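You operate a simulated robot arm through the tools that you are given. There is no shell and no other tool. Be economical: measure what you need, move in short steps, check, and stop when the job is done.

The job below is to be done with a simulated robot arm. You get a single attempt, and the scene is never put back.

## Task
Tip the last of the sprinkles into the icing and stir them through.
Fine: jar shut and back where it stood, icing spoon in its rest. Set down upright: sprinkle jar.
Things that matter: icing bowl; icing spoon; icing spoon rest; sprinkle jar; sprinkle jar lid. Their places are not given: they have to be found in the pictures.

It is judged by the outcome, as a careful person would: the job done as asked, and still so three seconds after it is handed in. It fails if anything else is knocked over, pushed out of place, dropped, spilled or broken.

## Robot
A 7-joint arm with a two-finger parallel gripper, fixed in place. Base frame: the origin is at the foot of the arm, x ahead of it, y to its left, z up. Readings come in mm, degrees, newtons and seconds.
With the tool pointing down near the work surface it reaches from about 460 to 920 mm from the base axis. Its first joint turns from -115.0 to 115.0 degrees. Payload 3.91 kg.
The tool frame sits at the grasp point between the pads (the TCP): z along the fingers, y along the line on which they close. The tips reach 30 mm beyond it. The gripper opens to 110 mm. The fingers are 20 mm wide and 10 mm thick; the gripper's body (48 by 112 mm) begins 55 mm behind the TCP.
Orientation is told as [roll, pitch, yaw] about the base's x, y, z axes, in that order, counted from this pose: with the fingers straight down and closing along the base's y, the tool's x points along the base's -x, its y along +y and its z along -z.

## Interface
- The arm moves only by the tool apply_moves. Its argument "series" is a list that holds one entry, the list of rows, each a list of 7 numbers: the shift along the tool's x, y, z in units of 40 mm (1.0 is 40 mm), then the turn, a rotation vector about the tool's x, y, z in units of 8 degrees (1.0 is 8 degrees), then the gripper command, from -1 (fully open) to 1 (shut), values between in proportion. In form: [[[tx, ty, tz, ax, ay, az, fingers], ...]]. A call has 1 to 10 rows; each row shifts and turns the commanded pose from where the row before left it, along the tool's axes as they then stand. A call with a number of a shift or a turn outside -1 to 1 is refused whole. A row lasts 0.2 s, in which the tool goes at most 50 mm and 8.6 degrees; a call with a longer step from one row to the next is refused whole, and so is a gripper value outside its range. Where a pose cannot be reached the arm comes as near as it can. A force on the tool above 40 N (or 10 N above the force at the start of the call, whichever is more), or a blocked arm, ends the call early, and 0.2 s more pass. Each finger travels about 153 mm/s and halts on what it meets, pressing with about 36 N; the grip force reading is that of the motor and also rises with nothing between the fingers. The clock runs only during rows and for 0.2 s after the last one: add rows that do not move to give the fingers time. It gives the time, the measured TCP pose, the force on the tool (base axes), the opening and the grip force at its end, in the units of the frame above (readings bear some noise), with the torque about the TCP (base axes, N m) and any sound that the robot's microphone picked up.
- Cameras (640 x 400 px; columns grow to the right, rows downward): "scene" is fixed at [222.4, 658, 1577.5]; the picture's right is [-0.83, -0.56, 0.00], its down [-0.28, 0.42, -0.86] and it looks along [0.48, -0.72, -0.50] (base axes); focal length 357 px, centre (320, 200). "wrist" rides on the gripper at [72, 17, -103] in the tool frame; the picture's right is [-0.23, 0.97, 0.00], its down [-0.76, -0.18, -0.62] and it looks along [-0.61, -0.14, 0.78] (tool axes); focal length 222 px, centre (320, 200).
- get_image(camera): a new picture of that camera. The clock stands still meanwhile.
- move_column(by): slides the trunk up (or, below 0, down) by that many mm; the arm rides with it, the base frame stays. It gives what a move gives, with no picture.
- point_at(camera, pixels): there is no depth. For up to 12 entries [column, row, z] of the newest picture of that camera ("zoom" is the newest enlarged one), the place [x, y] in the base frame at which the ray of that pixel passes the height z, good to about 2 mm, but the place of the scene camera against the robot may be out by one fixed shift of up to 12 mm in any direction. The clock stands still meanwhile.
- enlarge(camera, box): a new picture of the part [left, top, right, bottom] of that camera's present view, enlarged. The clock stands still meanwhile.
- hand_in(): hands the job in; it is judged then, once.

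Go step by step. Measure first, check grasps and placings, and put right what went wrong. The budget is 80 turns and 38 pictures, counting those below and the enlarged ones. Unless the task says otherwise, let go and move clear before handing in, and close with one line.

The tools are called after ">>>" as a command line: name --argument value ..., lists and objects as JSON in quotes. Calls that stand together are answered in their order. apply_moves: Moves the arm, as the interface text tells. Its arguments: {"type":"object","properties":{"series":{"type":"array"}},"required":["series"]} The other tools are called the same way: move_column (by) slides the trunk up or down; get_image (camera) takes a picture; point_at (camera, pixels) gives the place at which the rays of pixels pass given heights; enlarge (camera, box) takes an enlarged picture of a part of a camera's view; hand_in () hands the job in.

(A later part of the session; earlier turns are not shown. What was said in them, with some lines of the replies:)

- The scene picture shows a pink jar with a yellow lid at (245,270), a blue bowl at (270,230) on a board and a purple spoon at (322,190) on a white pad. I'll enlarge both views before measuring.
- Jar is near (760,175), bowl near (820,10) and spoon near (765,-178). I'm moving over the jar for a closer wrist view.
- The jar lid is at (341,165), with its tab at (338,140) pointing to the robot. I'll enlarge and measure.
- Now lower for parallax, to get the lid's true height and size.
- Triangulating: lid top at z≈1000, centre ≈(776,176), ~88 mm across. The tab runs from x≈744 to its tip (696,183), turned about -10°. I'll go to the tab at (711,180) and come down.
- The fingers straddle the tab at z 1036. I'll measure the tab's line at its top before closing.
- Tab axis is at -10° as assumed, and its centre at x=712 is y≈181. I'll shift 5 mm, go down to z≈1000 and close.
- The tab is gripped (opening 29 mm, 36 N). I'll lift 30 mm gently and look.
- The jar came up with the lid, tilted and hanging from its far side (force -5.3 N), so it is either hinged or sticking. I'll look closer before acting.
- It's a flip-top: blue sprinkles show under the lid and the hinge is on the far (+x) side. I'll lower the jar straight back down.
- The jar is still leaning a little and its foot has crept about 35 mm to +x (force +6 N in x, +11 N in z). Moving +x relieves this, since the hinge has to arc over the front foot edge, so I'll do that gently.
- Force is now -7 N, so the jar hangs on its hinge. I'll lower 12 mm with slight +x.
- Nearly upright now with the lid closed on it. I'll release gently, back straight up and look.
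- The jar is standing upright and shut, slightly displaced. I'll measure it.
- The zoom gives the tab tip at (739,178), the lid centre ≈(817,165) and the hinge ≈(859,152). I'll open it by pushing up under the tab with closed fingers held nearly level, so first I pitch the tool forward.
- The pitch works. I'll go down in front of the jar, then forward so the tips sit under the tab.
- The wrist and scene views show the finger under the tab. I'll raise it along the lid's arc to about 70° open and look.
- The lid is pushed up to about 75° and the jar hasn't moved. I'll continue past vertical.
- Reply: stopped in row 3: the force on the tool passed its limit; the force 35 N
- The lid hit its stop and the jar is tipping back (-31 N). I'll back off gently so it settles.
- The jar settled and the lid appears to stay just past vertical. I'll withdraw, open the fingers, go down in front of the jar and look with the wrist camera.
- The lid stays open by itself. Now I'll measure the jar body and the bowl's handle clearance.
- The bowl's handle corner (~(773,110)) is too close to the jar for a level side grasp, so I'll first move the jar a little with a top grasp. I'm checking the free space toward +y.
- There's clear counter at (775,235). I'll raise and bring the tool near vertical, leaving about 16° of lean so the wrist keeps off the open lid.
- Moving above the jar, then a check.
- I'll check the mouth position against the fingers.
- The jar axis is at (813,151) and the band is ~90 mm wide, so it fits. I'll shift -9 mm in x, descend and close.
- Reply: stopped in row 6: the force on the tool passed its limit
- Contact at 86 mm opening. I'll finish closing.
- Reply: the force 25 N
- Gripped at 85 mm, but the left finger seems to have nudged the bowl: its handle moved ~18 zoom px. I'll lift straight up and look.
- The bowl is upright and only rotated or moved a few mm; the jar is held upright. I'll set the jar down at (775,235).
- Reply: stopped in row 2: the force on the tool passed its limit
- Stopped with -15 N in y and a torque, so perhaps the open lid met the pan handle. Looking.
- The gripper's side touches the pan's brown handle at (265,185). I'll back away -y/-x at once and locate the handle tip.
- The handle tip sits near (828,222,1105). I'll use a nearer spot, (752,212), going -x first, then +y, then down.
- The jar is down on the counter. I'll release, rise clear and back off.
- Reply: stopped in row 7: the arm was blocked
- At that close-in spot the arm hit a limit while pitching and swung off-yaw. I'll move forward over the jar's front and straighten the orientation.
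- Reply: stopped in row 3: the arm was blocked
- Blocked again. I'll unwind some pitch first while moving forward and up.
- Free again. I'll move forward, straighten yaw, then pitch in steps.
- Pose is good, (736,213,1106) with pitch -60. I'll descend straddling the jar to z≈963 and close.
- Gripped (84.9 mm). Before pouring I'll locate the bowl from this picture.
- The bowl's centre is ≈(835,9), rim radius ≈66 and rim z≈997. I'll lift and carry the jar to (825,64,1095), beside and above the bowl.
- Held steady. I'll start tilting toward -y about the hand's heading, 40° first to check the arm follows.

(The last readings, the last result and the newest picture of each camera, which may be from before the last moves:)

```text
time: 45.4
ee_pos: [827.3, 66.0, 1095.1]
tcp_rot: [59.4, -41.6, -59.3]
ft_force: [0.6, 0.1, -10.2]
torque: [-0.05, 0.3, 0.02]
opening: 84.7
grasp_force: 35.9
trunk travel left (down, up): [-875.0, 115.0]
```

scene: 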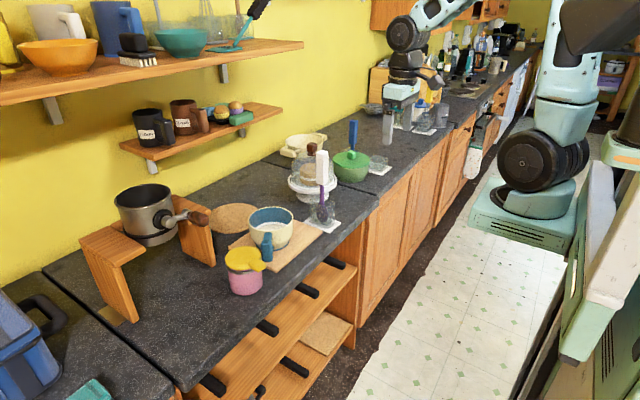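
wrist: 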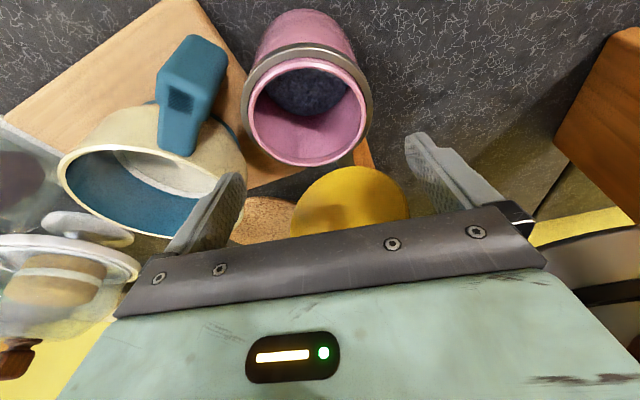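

It follows exactly. I'll continue slowly to about 88°, shifting so the lip stays over the bowl centre.

>>> apply_moves --series '[[[0, 0, 0, -0.495, 0, 0.869, 1], [0, 0, 0, -0.495, 0, 0.869, 1], [-0.06, -0.03, -0.03, -0.25, 0, 0.434, 1], [-0.06, -0.03, -0.03, -0.25, 0, 0.434, 1], [-0.063, -0.02, -0.036, -0.25, 0, 0.434, 1], [-0.063, -0.02, -0.036, -0.25, 0, 0.434, 1], [-0.063, -0.01, -0.036, -0.25, 0, 0.434, 1], [-0.063, -0.01, -0.036, -0.25, 0, 0.434, 1], [-0.063, 0, -0.036, -0.25, 0, 0.434, 1], [-0.063, 0, -0.036, -0.25, 0, 0.434, 1]]]'

>>> enlarge --camera "scene" --box '[190, 160, 350, 290]'

```text
time: 47.6
ee_pos: [822.1, 43.5, 1099.5]
tcp_rot: [89.2, -1.7, -71.1]
ft_force: [-0.3, 0.4, -9.2]
torque: [-0.09, 0.24, 0.01]
opening: 84.5
grasp_force: 35.9
trunk travel left (down, up): [-875.0, 115.0]
```

```text
3.08 times, centred on (270, 225) of scene
```

zoom: 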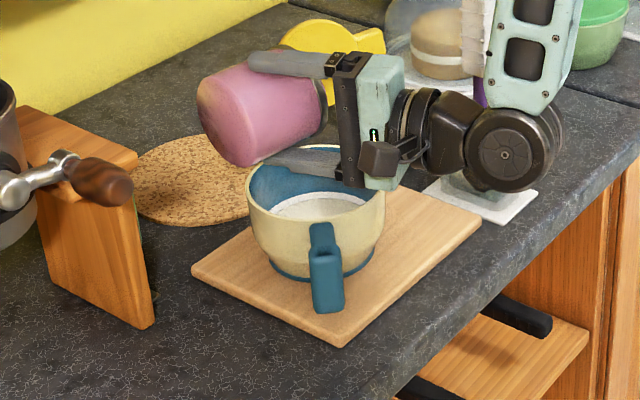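

At 88° the jar sits right above the bowl, palm clear. I'll tilt on to ~125°.

>>> apply_moves --series '[[[-0.053, 0.01, -0.03, -0.25, 0, 0.434, 1], [-0.053, 0.01, -0.03, -0.25, 0, 0.434, 1], [-0.053, 0.016, -0.03, -0.25, 0, 0.434, 1], [-0.053, 0.016, -0.03, -0.25, 0, 0.434, 1], [-0.053, 0.016, -0.03, -0.25, 0, 0.434, 1], [-0.053, 0.02, -0.03, -0.25, 0, 0.434, 1], [-0.053, 0.02, -0.03, -0.25, 0, 0.434, 1], [-0.053, 0.02, -0.03, -0.25, 0, 0.434, 1], [-0.05, 0.02, -0.03, -0.25, 0, 0.434, 1], [0, 0, 0, 0, 0, 0, 1]]]'

```text
time: 49.8
ee_pos: [818.7, 19.5, 1100.0]
tcp_rot: [108.8, 29.0, -66.2]
ft_force: [0.3, -1.1, -5.9]
torque: [-0.38, 0.09, -0.06]
opening: 84.5
grasp_force: 36.1
trunk travel left (down, up): [-875.0, 115.0]
```

Load fell to about -6 N, so the sprinkles are leaving the jar. I'll check how it looks before tilting further.

>>> enlarge --camera "scene" --box '[190, 160, 350, 290]'

```text
3.08 times, centred on (270, 225) of scene
```

zoom: 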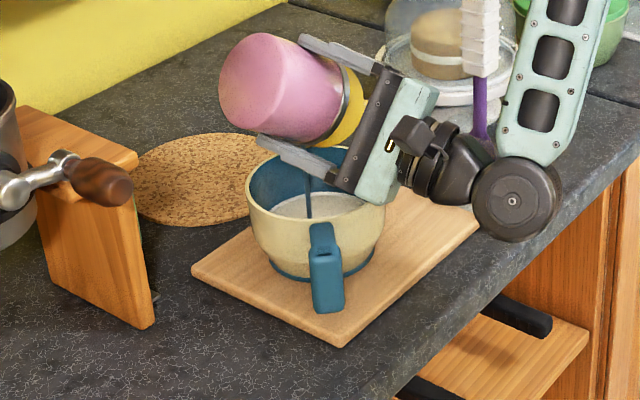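

A blue stream is falling right into the bowl. I'll let it run, then raise 30 mm and tilt to ~145° to empty it.

>>> apply_moves --series '[[[0, 0, 0, 0, 0, 0, 1], [0, 0, 0, 0, 0, 0, 1], [0, 0, 0, 0, 0, 0, 1], [0.12, 0.21, 0.07, 0, 0, 0, 1], [0.12, 0.21, 0.07, 0, 0, 0, 1], [0.12, 0.21, 0.07, 0, 0, 0, 1], [-0.05, 0.06, -0.028, -0.25, 0, 0.434, 1], [-0.05, 0.06, -0.028, -0.25, 0, 0.434, 1], [-0.05, 0.06, -0.028, -0.25, 0, 0.434, 1], [-0.05, 0.06, -0.028, -0.25, 0, 0.434, 1]]]'

>>> apply_moves --series '[[[-0.05, 0.06, -0.028, -0.25, 0, 0.434, 1], [0, 0, 0, 0, 0, 0, 1], [0, 0, 0, 0, 0, 0, 1], [0, 0, 0, 0, 0, 0, 1], [0, 0, 0, -0.25, 0, 0.434, 1], [0, 0, 0, 0.25, 0, -0.434, 1], [0, 0, 0, -0.25, 0, 0.434, 1], [0, 0, 0, 0.25, 0, -0.434, 1], [0, 0, 0, 0, 0, 0, 1], [0, 0, 0, 0, 0, 0, 1]]]'

```text
time: 52.0
ee_pos: [815.5, 9.3, 1131.8]
tcp_rot: [120.8, 41.5, -59.2]
ft_force: [0.1, 0.1, -9.8]
torque: [-0.06, 0.24, 0.0]
opening: 84.5
grasp_force: 35.6
trunk travel left (down, up): [-875.0, 115.0]
```

```text
time: 54.2
ee_pos: [815.9, 3.9, 1131.5]
tcp_rot: [124.6, 44.4, -56.6]
ft_force: [0.3, 0.7, -9.5]
torque: [-0.07, 0.28, 0.01]
opening: 84.9
grasp_force: 36.1
trunk travel left (down, up): [-875.0, 115.0]
```

The load reads -9.5 N, steady after the shake, so I'll bring the jar back upright.

>>> apply_moves --series '[[[0.06, -0.07, 0.034, 0.495, 0, -0.869, 1], [0.068, -0.062, 0.039, 0.495, 0, -0.869, 1], [0.075, -0.05, 0.043, 0.495, 0, -0.869, 1], [0.08, -0.037, 0.046, 0.495, 0, -0.869, 1], [0.084, -0.024, 0.048, 0.495, 0, -0.869, 1], [0.086, -0.01, 0.049, 0.495, 0, -0.869, 1], [0.087, 0.003, 0.05, 0.495, 0, -0.869, 1], [0.086, 0.017, 0.049, 0.495, 0, -0.869, 1], [0.083, 0.03, 0.047, 0.495, 0, -0.869, 1], [0.078, 0.044, 0.044, 0.495, 0, -0.869, 1]]]'

>>> apply_moves --series '[[[0, 0, 0, 0.495, 0, -0.869, 1], [0, 0, 0, 0.495, 0, -0.869, 1], [0, 0, 0, 0.495, 0, -0.869, 1], [0, 0, 0, 0.495, 0, -0.869, 1], [0, 0, 0, 0.495, 0, -0.869, 1], [0, 0, 0, 0.495, 0, -0.869, 1], [0, 0, 0, 0.495, 0, -0.869, 1], [0, 0, 0, 0, 0, 0, 1]]]'

>>> enlarge --camera "scene" --box '[190, 160, 350, 290]'

```text
time: 56.4
ee_pos: [822.7, 41.7, 1135.4]
tcp_rot: [76.5, -22.6, -68.7]
ft_force: [0.6, -0.5, -10.7]
torque: [-0.07, 0.27, 0.03]
opening: 84.4
grasp_force: 36.2
trunk travel left (down, up): [-875.0, 115.0]
```

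```text
time: 58.2
ee_pos: [823.0, 45.0, 1136.4]
tcp_rot: [16.0, -59.6, -24.8]
ft_force: [-1.3, 0.8, -9.2]
torque: [0.03, 0.27, -0.01]
opening: 84.4
grasp_force: 35.9
trunk travel left (down, up): [-875.0, 115.0]
```

```text
3.08 times, centred on (270, 225) of scene
```

zoom: 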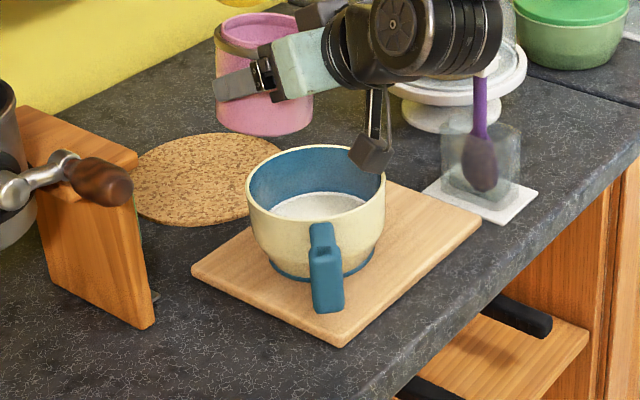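

The jar is nearly upright again and nothing is spilled on the board. I'll finish uprighting, carry it back to the clear approach spot, and query the original foot position.

>>> apply_moves --series '[[[0, 0, 0, 0.495, 0, -0.869, 1], [0, 0, 0, 0, 0, 0, 1], [0.31, 0.51, -0.543, 0, 0, 0, 1], [0.31, 0.51, -0.543, 0, 0, 0, 1], [0.31, 0.51, -0.543, 0, 0, 0, 1], [0.31, 0.51, -0.543, 0, 0, 0, 1], [0.12, 0.63, -0.21, 0, 0, 0, 1], [0.12, 0.63, -0.21, 0, 0, 0, 1], [0, 0, 0, 0, 0, 0, 1]]]'

>>> point_at --camera "scene" --pixels '[[247, 295.3, 910], [245.6, 294.5, 910], [242.7, 258.3, 1000], [259.6, 284.4, 910], [240.4, 284.2, 910]]'

```text
time: 60.2
ee_pos: [731.8, 194.0, 1136.6]
tcp_rot: [0.2, -60.6, -11.2]
ft_force: [-0.4, 0.8, -8.7]
torque: [0.04, 0.26, 0.02]
opening: 84.6
grasp_force: 36.2
trunk travel left (down, up): [-875.0, 115.0]
```

```text
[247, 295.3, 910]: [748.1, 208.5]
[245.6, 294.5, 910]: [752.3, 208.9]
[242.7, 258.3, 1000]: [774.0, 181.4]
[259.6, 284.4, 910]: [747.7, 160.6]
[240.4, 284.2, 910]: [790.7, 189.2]
```

The original axis works out at ≈(773,175). I'll lower clear of the pan handle, slide over and set it down.

>>> apply_moves --series '[[[0.905, 0, 0.515, 0, 0, 0, 1], [0.905, 0, 0.515, 0, 0, 0, 1], [0.905, 0, 0.515, 0, 0, 0, 1], [0.9, 0, 0.51, 0, 0, 0, 1], [-0.2, -0.15, 0.356, 0, 0, 0, 1], [-0.2, -0.15, 0.356, 0, 0, 0, 1], [0.1, 0, 0.055, 0, 0, 0, 1], [0.08, 0, 0.05, 0, 0, 0, 1], [0, 0, 0, 0, 0, 0, 1]]]'

```text
time: 62.2
ee_pos: [762.6, 179.5, 962.6]
tcp_rot: [0.3, -60.7, -11.2]
ft_force: [-1.3, 0.4, 5.3]
torque: [-0.17, 0.56, -0.04]
opening: 84.5
grasp_force: 36.0
trunk travel left (down, up): [-875.0, 115.0]
```

The jar is down at ≈(773,178). I'll release to ~96 mm only, to stay clear of the bowl handle, and rise straight up above the lid.

>>> apply_moves --series '[[[0, 0, 0, 0, 0, 0, -0.65], [0, 0, 0, 0, 0, 0, -0.75], [0, 0, 0, 0, 0, 0, -0.75], [-0.869, 0, -0.495, 0, 0, 0, -0.75], [-0.869, 0, -0.495, 0, 0, 0, -0.75], [-0.869, 0, -0.495, 0, 0, 0, -0.75], [-0.869, 0, -0.495, 0, 0, 0, 0], [-0.869, 0, -0.495, 0, 0, 0, 1], [-0.3, 0, -0.17, 0, 0, 0, 1]]]'

>>> apply_moves --series '[[[0, 0, 0, 0, 1, 0, 1], [0, 0, 0, 0, 1, 0, 1], [0, 0, 0, 0, 1, 0, 1], [0, 0, 0, 0, 1, 0, 1], [0, 0, 0, 0, 1, 0, 1], [0, 0, 0, 0, 1, 0, 1], [0, 0, 0, 0, 1, 0, 1], [0, 0, 0, 0, 0.57, 0, 1], [0, 0, 0, 0, 0, 0, 1]]]'

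>>> get_image --camera "wrist"

```text
time: 64.2
ee_pos: [761.2, 176.8, 1176.5]
tcp_rot: [0.0, -60.6, -11.1]
ft_force: [-0.5, -0.2, 0.2]
torque: [-0.01, 0.02, 0.0]
opening: 0.1
grasp_force: 35.6
trunk travel left (down, up): [-875.0, 115.0]
```

```text
time: 66.2
ee_pos: [761.1, 177.4, 1176.2]
tcp_rot: [0.2, 0.0, -10.9]
ft_force: [0.0, 0.4, 1.8]
torque: [0.0, 0.0, 0.01]
opening: 0.1
grasp_force: 36.2
trunk travel left (down, up): [-875.0, 115.0]
```

```text
4 pictures are left
```

wrist: 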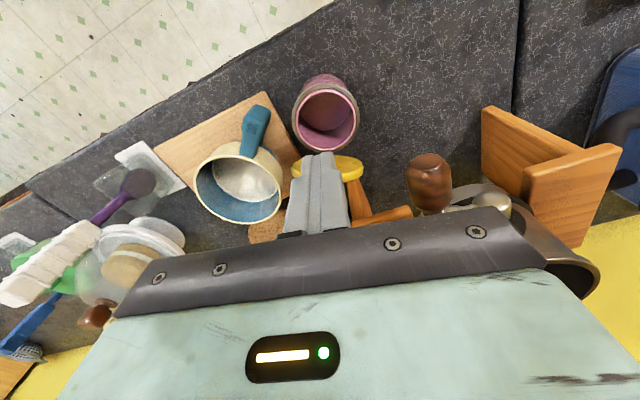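

The jar looks empty, its lid open at (328,168), and the pan handle's tip is at (430,165). I'll measure everything I need from this view.

>>> point_at --camera "wrist" --pixels '[[328, 160, 1105], [360, 165, 1060], [293, 165, 1060], [415, 160, 1115], [430, 155, 1115], [326, 119, 993], [196, 190, 997], [283, 185, 997], [240, 222, 997], [240, 143, 997], [137, 183, 940], [90, 230, 1060]]'

>>> point_at --camera "wrist" --pixels '[[15, 290, 1150], [30, 280, 1150], [118, 155, 912], [152, 143, 912], [185, 185, 912], [120, 205, 1000], [100, 222, 1040], [75, 245, 1080], [45, 255, 1100]]'

```text
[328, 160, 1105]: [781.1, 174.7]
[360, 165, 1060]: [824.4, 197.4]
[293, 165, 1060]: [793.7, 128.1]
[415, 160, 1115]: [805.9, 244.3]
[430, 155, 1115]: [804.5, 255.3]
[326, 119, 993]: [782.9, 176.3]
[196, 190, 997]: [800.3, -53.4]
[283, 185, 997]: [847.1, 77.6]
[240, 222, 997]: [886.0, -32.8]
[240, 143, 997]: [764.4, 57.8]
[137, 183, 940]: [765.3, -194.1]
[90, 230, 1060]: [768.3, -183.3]
```

```text
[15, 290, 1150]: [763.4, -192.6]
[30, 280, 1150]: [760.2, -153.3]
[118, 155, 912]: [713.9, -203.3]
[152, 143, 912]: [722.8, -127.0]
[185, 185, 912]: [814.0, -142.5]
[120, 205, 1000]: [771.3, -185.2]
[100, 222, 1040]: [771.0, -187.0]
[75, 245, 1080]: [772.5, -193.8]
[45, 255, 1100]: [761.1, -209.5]
```

The jar axis is at ≈(780,176) and the lid stands upright with its hinge near (820,164). I'll go behind it with closed fingers and push it over toward -x.

>>> apply_moves --series '[[[-0.92, -0.05, 0, 0, 0, 0, 1], [-0.92, -0.05, 0, 0, 0, 0, 1], [-0.92, -0.05, 0, 0, 0, 0, 1], [0, 0, 0.95, 0, 0, 0, 1], [0, 0, 0.95, 0, 0, 0, 1], [0.37, 0.047, 0, 0, 0, 0, 1], [0.37, 0.047, 0, 0, 0, 0, 1], [0.37, 0.047, 0, 0, 0, 0, 1], [0.37, 0.047, 0, 0, 0, 0, 1], [0, 0, 0, 0, 0, 0, 1]]]'

>>> enlarge --camera "scene" --box '[190, 180, 350, 310]'

```text
time: 68.4
ee_pos: [811.4, 168.6, 1098.4]
tcp_rot: [0.1, -0.2, -10.9]
ft_force: [-0.1, 0.3, 0.7]
torque: [-0.01, 0.01, -0.01]
opening: 0.0
grasp_force: 36.1
trunk travel left (down, up): [-875.0, 115.0]
```

```text
3.08 times, centred on (270, 245) of scene
```

zoom: 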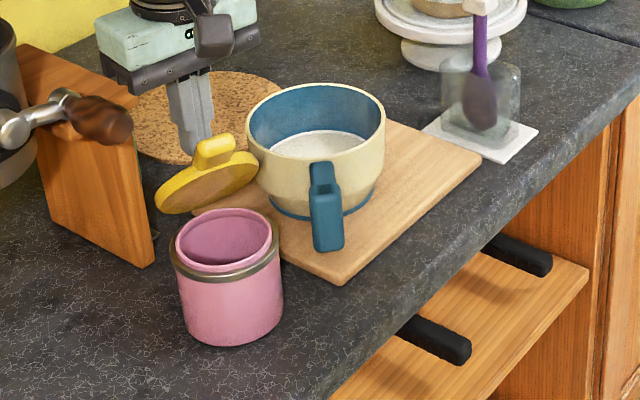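

The lid is part-way (about 55°) and the jar is unmoved. I'll follow it down and press it shut gently.

>>> apply_moves --series '[[[0.94, 0.1, -0.125, 0, 0, 0, 1], [0.52, 0.05, 0.75, 0, 0, 0, 1], [0.31, 0.02, 0.625, 0, 0, 0, 1], [0.1, 0, 0.275, 0, 0, 0, 1], [0, 0, 0.06, 0, 0, 0, 1], [0, 0, 0.06, 0, 0, 0, 1], [0, 0, 0, 0, 0, 0, 1]]]'

```text
time: 69.7
ee_pos: [741.1, 189.4, 1041.3]
tcp_rot: [0.5, -0.6, -11.0]
ft_force: [-2.9, -5.0, 22.4]
torque: [-0.18, 0.07, -0.11]
opening: 0.0
grasp_force: 36.2
trunk travel left (down, up): [-875.0, 115.0]
stopped in row 6: the force on the tool passed its limit (the readings are from after the stop); the commanded pose is now the measured one
```

Pressed shut (stopped at tip z≈1011, ~22 N). Now I'll rise, square the yaw and go over to the spoon, whose grip stands at ≈(767,-178), z 1059–1165.

>>> apply_moves --series '[[[0, 0, -0.5, 0, 0, 0, 1], [0, 0, -1, 0, 0, 0, 1], [0, 0, -1, 0, 0, 0, 1], [0, 0, -1, 0, 0, 0, 1], [0, 0, -1, 0, 0, 0, 0], [0, 0, -0.5, 0, 0, -0.68, -1], [0, 0, 0, 0, 0, -0.69, -1]]]'

>>> apply_moves --series '[[[0, -0.9, 0, 0, 0, 0, -1], [0, -0.9, 0, 0, 0, 0, -1], [0, -0.9, 0, 0, 0, 0, -1], [0, -0.9, 0, 0, 0, 0, -1], [0, -0.9, 0, 0, 0, 0, -1], [0, -0.9, 0, 0, 0, 0, -1], [0, -0.9, 0, 0, 0, 0, -1], [0, -0.9, 0, 0, 0, 0, -1], [0, -0.9, 0, 0, 0, 0, -1]]]'

>>> get_image --camera "wrist"

```text
time: 71.3
ee_pos: [738.8, 189.5, 1238.6]
tcp_rot: [0.3, -0.6, -0.1]
ft_force: [-0.4, 0.0, 0.9]
torque: [0.0, -0.01, 0.01]
opening: 109.9
grasp_force: 0.0
trunk travel left (down, up): [-875.0, 115.0]
```

```text
time: 73.3
ee_pos: [736.5, -133.6, 1236.6]
tcp_rot: [0.2, -0.5, 0.0]
ft_force: [0.1, -0.5, 0.1]
torque: [-0.07, -0.01, 0.0]
opening: 110.1
grasp_force: 0.1
trunk travel left (down, up): [-875.0, 115.0]
```

```text
2 pictures are left
```

wrist: 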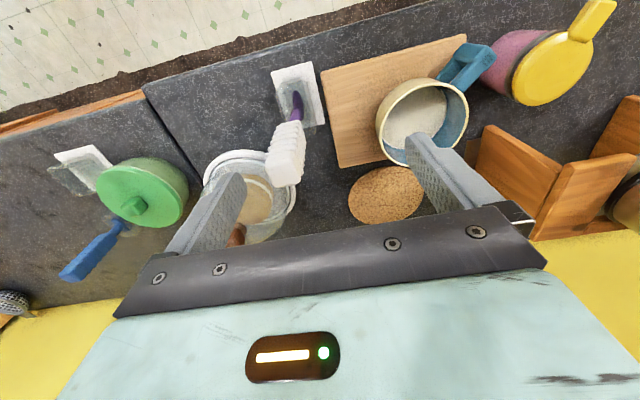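

The lid is shut and the jar stands. I'll measure the spoon and the bowl in this view.

>>> point_at --camera "wrist" --pixels '[[284, 170, 1165], [268, 168, 1165], [304, 168, 1165], [291, 123, 1059], [296, 98, 960], [274, 70, 912], [312, 62, 912], [326, 122, 912], [376, 120, 997], [467, 105, 997], [415, 82, 997], [425, 165, 997]]'

>>> point_at --camera "wrist" --pixels '[[420, 110, 960], [383, 120, 960], [448, 105, 960], [415, 85, 960], [425, 55, 912], [284, 185, 1165], [284, 150, 1165]]'

```text
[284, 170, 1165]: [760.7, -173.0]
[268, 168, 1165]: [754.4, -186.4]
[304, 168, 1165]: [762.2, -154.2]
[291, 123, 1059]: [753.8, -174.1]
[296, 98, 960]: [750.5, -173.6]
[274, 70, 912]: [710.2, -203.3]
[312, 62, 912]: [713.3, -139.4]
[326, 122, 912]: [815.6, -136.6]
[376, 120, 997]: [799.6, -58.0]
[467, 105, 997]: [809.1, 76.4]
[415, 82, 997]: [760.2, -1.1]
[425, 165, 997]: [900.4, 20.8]
```

```text
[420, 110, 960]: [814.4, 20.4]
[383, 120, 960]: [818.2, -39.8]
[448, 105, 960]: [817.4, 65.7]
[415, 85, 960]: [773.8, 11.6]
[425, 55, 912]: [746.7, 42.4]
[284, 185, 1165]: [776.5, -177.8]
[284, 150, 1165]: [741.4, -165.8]
```

Spoon grip centre ≈(758,-173), bowl centre ≈(830,10). I'll lower over the grip and close.

>>> apply_moves --series '[[[-0.27, -0.49, 0, 0, 0, 0, -1], [-0.27, -0.49, 0, 0, 0, 0, -1], [0, 0, 0.9, 0, 0, 0, -1], [0, 0, 0.9, 0, 0, 0, -1], [0, 0, 0.9, 0, 0, 0, -1], [0, 0, 0, 0, 0, 0, -0.3], [0, 0, 0, 0, 0, 0, 0.2], [0, 0, 0, 0, 0, 0, 1], [0, 0, 0, 0, 0, 0, 1], [0, 0, 0, 0, 0, 0, 1]]]'

```text
time: 75.5
ee_pos: [761.2, -173.5, 1129.5]
tcp_rot: [0.4, -0.5, -0.1]
ft_force: [-0.1, 0.7, -0.4]
torque: [0.02, -0.02, 0.01]
opening: 28.4
grasp_force: 35.5
trunk travel left (down, up): [-875.0, 115.0]
```

Spoon gripped (28 mm). I'll lift it straight out.

>>> apply_moves --series '[[[0, 0, -0.4, 0, 0, 0, 1], [0, 0, -0.6, 0, 0, 0, 1], [0, 0, -0.6, 0, 0, 0, 1], [0, 0, -0.6, 0, 0, 0, 1], [0, 0, -0.6, 0, 0, 0, 1], [0, 0, 0, 0, 0, 0, 1]]]'

>>> enlarge --camera "scene" --box '[220, 100, 400, 280]'

```text
time: 76.9
ee_pos: [760.4, -171.7, 1239.0]
tcp_rot: [0.3, -0.5, -0.1]
ft_force: [0.0, -0.8, -1.1]
torque: [0.0, 0.02, 0.0]
opening: 28.6
grasp_force: 36.3
trunk travel left (down, up): [-875.0, 115.0]
```

```text
2.22 times, centred on (310, 190) of scene
```

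zoom: 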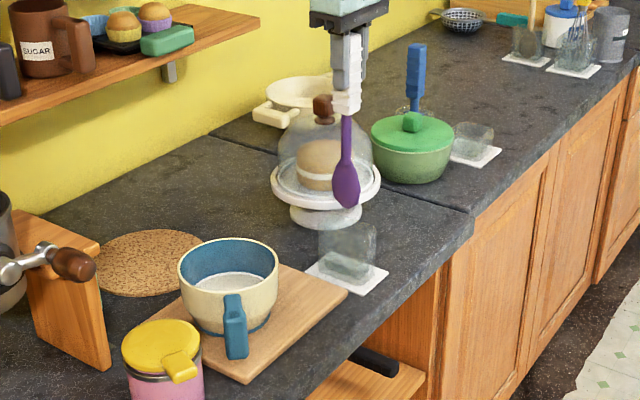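

The spoon hangs straight, its tip ~206 mm below the TCP (z≈1033), and the icing surface is z≈962. I'll carry it to the bowl centre and lower it.

>>> apply_moves --series '[[[-0.35, 0.91, 0, 0, 0, 0, 1], [-0.35, 0.91, 0, 0, 0, 0, 1], [-0.35, 0.91, 0, 0, 0, 0, 1], [-0.35, 0.91, 0, 0, 0, 0, 1], [-0.35, 0.91, 0, 0, 0, 0, 1], [0, 0, 0, 0, 0, 0, 1], [0, 0, 0.7, 0, 0, 0, 1], [0, 0, 0.7, 0, 0, 0, 1], [0, 0, 0.6, 0, 0, 0, 1], [0, 0, 0.3, 0, 0, 0, 1]]]'

```text
time: 79.1
ee_pos: [831.9, 8.0, 1151.7]
tcp_rot: [0.2, -0.6, -0.2]
ft_force: [-0.4, 0.9, -1.6]
torque: [-0.02, 0.02, -0.03]
opening: 28.2
grasp_force: 35.5
trunk travel left (down, up): [-875.0, 115.0]
```

No contact yet (tip ~946). I'll go down a further 6 mm and make one circle of 20 mm radius, watching forces.

>>> apply_moves --series '[[[-0.5, 0, 0.15, 0, 0, 0, 1], [0.147, 0.353, 0, 0, 0, 0, 1], [0.353, 0.147, 0, 0, 0, 0, 1], [0.353, -0.147, 0, 0, 0, 0, 1], [0.147, -0.353, 0, 0, 0, 0, 1], [-0.147, -0.353, 0, 0, 0, 0, 1], [-0.353, -0.147, 0, 0, 0, 0, 1], [-0.353, 0.147, 0, 0, 0, 0, 1], [-0.147, 0.353, 0, 0, 0, 0, 1]]]'

```text
time: 81.1
ee_pos: [853.2, 7.1, 1144.9]
tcp_rot: [0.3, -0.6, -0.2]
ft_force: [0.0, 0.2, -0.4]
torque: [0.07, 0.02, 0.0]
opening: 28.6
grasp_force: 35.7
trunk travel left (down, up): [-875.0, 115.0]
```

No resistance. Three more rounds, slightly deeper.

>>> apply_moves --series '[[[0.147, 0.353, 0.05, 0, 0, 0, 1], [0.353, 0.147, 0, 0, 0, 0, 1], [0.353, -0.147, 0, 0, 0, 0, 1], [0.147, -0.353, 0, 0, 0, 0, 1], [-0.147, -0.353, 0, 0, 0, 0, 1], [-0.353, -0.147, 0, 0, 0, 0, 1], [-0.353, 0.147, 0, 0, 0, 0, 1], [-0.147, 0.353, 0, 0, 0, 0, 1]]]'

>>> apply_moves --series '[[[0.147, 0.353, 0.05, 0, 0, 0, 1], [0.353, 0.147, 0, 0, 0, 0, 1], [0.353, -0.147, 0, 0, 0, 0, 1], [0.147, -0.353, 0, 0, 0, 0, 1], [-0.147, -0.353, 0, 0, 0, 0, 1], [-0.353, -0.147, 0, 0, 0, 0, 1], [-0.353, 0.147, 0, 0, 0, 0, 1], [-0.147, 0.353, 0, 0, 0, 0, 1]]]'

>>> apply_moves --series '[[[0.147, 0.353, 0, 0, 0, 0, 1], [0.353, 0.147, 0, 0, 0, 0, 1], [0.353, -0.147, 0, 0, 0, 0, 1], [0.147, -0.353, 0, 0, 0, 0, 1], [-0.147, -0.353, 0, 0, 0, 0, 1], [-0.353, -0.147, 0, 0, 0, 0, 1], [-0.353, 0.147, 0, 0, 0, 0, 1], [-0.147, 0.353, 0, 0, 0, 0, 1]]]'

>>> apply_moves --series '[[[0.147, 0.353, 0, 0, 0, 0, 1], [0.353, 0.147, 0, 0, 0, 0, 1], [0.353, -0.147, 0, 0, 0, 0, 1], [0.147, -0.353, 0, 0, 0, 0, 1], [-0.147, -0.353, 0, 0, 0, 0, 1], [-0.353, -0.147, 0, 0, 0, 0, 1], [-0.353, 0.147, 0, 0, 0, 0, 1], [-0.147, 0.353, 0, 0, 0, 0, 1], [0.5, 0, 0, 0, 0, 0, 1], [0, 0, 0, 0, 0, 0, 1]]]'

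```text
time: 82.9
ee_pos: [851.7, 8.7, 1145.1]
tcp_rot: [0.4, -0.6, -0.1]
ft_force: [0.5, 0.9, 0.8]
torque: [0.13, 0.03, 0.0]
opening: 28.5
grasp_force: 35.9
trunk travel left (down, up): [-875.0, 115.0]
```

```text
time: 84.7
ee_pos: [852.0, 5.3, 1142.2]
tcp_rot: [0.0, -0.8, -0.2]
ft_force: [-1.2, -9.7, 26.4]
torque: [-2.11, -0.12, -0.05]
opening: 28.8
grasp_force: 36.2
trunk travel left (down, up): [-875.0, 115.0]
```

```text
time: 86.5
ee_pos: [851.2, 8.5, 1141.0]
tcp_rot: [0.3, -0.5, -0.1]
ft_force: [0.4, -0.3, 3.5]
torque: [-0.07, 0.02, 0.0]
opening: 28.4
grasp_force: 36.1
trunk travel left (down, up): [-875.0, 115.0]
```

```text
time: 88.7
ee_pos: [830.0, 10.2, 1141.4]
tcp_rot: [0.2, -0.6, -0.2]
ft_force: [3.5, -2.0, 8.2]
torque: [-0.45, -0.59, -0.04]
opening: 28.5
grasp_force: 36.0
trunk travel left (down, up): [-875.0, 115.0]
```

The spoon brushed the bowl floor in the second round but there's only a light load now. I'll lift out, pause over the bowl to drip, and carry it over the rest.

>>> apply_moves --series '[[[0, 0, -0.4, 0, 0, 0, 1], [0, 0, -0.4, 0, 0, 0, 1], [0, 0, -0.5, 0, 0, 0, 1], [0, 0, -0.6, 0, 0, 0, 1], [0, 0, -0.55, 0, 0, 0, 1], [0, 0, 0, 0, 0, 0, 1], [0, 0, 0, 0, 0, 0, 1], [0, 0, 0, 0, 0, 0, 1], [0, 0, 0, 0, 0, 0, 1], [0, 0, 0, 0, 0, 0, 1]]]'

>>> apply_moves --series '[[[0.35, -0.91, 0, 0, 0, 0, 1], [0.35, -0.91, 0, 0, 0, 0, 1], [0.35, -0.91, 0, 0, 0, 0, 1], [0.35, -0.91, 0, 0, 0, 0, 1], [0.33, -0.94, 0, 0, 0, 0, 1], [0, 0, 0, 0, 0, 0, 1], [0, 0, 0, 0, 0, 0, 1]]]'

>>> enlarge --camera "scene" --box '[220, 120, 380, 300]'

```text
time: 90.9
ee_pos: [830.4, 8.3, 1240.2]
tcp_rot: [0.3, -0.6, -0.1]
ft_force: [0.8, -0.6, -0.1]
torque: [-0.02, -0.01, -0.02]
opening: 28.4
grasp_force: 36.3
trunk travel left (down, up): [-875.0, 115.0]
```

```text
time: 92.5
ee_pos: [760.7, -175.3, 1239.4]
tcp_rot: [0.2, -0.5, -0.1]
ft_force: [-0.9, 0.0, -0.6]
torque: [0.03, 0.02, 0.04]
opening: 28.7
grasp_force: 35.9
trunk travel left (down, up): [-875.0, 115.0]
```

```text
2.22 times, centred on (300, 210) of scene
```

zoom: 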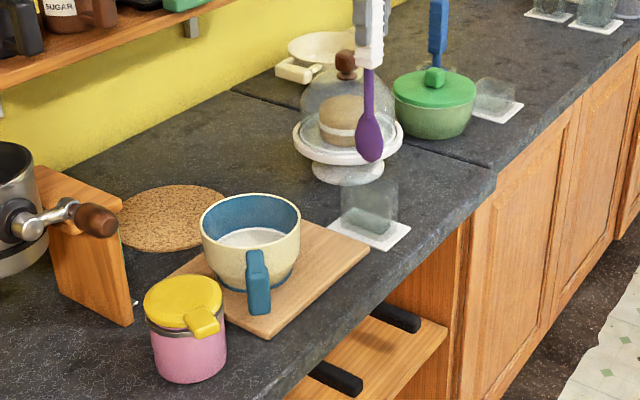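

The spoon hangs straight as before (tip at (370,162)), and the jar is shut. I'll lower it back into the rest.

>>> apply_moves --series '[[[0, 0.06, 0.3, 0, 0, 0, 1], [0, 0, 0.5, 0, 0, 0, 1], [0, 0, 0.5, 0, 0, 0, 1], [0, 0, 0.5, 0, 0, 0, 1], [0, 0, 0.5, 0, 0, 0, 1], [0, 0, 0.3, 0, 0, 0, 1], [0, 0, 0.1, 0, 0, 0, 1], [0, 0, 0.03, 0, 0, 0, 1], [0, 0, 0, 0, 0, 0, 1]]]'

```text
time: 94.5
ee_pos: [762.2, -171.1, 1128.9]
tcp_rot: [0.3, -0.4, 0.0]
ft_force: [0.0, 0.2, -1.1]
torque: [0.0, -0.02, 0.01]
opening: 28.6
grasp_force: 36.5
trunk travel left (down, up): [-875.0, 115.0]
```

No contact yet. I'll ease down a few more mm.

>>> apply_moves --series '[[[0, -0.04, 0.04, 0, 0, 0, 1], [0, 0, 0.03, 0, 0, 0, 1], [0, 0, 0.03, 0, 0, 0, 1], [0, 0, 0, 0, 0, 0, 1]]]'

```text
time: 95.5
ee_pos: [762.4, -173.5, 1126.1]
tcp_rot: [0.3, -0.6, 0.0]
ft_force: [-1.8, -2.1, 13.5]
torque: [-0.4, -0.02, 0.01]
opening: 28.6
grasp_force: 36.7
trunk travel left (down, up): [-875.0, 115.0]
```

Seated (13.5 N up). I'll ease off a hair, release slowly and rise clear.

>>> apply_moves --series '[[[0, 0, -0.03, 0, 0, 0, 1], [0, 0, 0, 0, 0, 0, 0.3], [0, 0, 0, 0, 0, 0, -0.2], [0, 0, 0, 0, 0, 0, -0.6], [0, 0, 0, 0, 0, 0, -0.6], [0, 0, -0.6, 0, 0, 0, -0.6], [0, 0, -0.8, 0, 0, 0, -0.6], [0, 0, -0.8, 0, 0, 0, -0.6], [0, 0, -0.8, 0, 0, 0, -0.6], [0.8, 0, 0, 0, 0, 0, -0.6]]]'

>>> get_image --camera "scene"

```text
time: 97.7
ee_pos: [728.9, -173.8, 1240.3]
tcp_rot: [0.2, -0.4, 0.0]
ft_force: [0.1, 1.5, 0.0]
torque: [-0.01, -0.01, 0.01]
opening: 87.7
grasp_force: 0.0
trunk travel left (down, up): [-875.0, 115.0]
```

```text
refused: no pictures are left
```

The spoon is released and the arm is clear above it, with no contact force. No pictures are left, so I'm handing in.

>>> hand_in

```text
The job is handed in.
```

I tipped the sprinkles into the icing and stirred them in with five rounds of the spoon. The jar is upright and shut, within about 7 mm of where it stood. The spoon is back in its rest, though I had no pictures left to see it after letting go. No sprinkles showed on the icing surface after the pour or the stir. Along the way the bowl and board shifted about 5 mm, the gripper bumped the pan handle, and the spoon brushed the bowl floor once.
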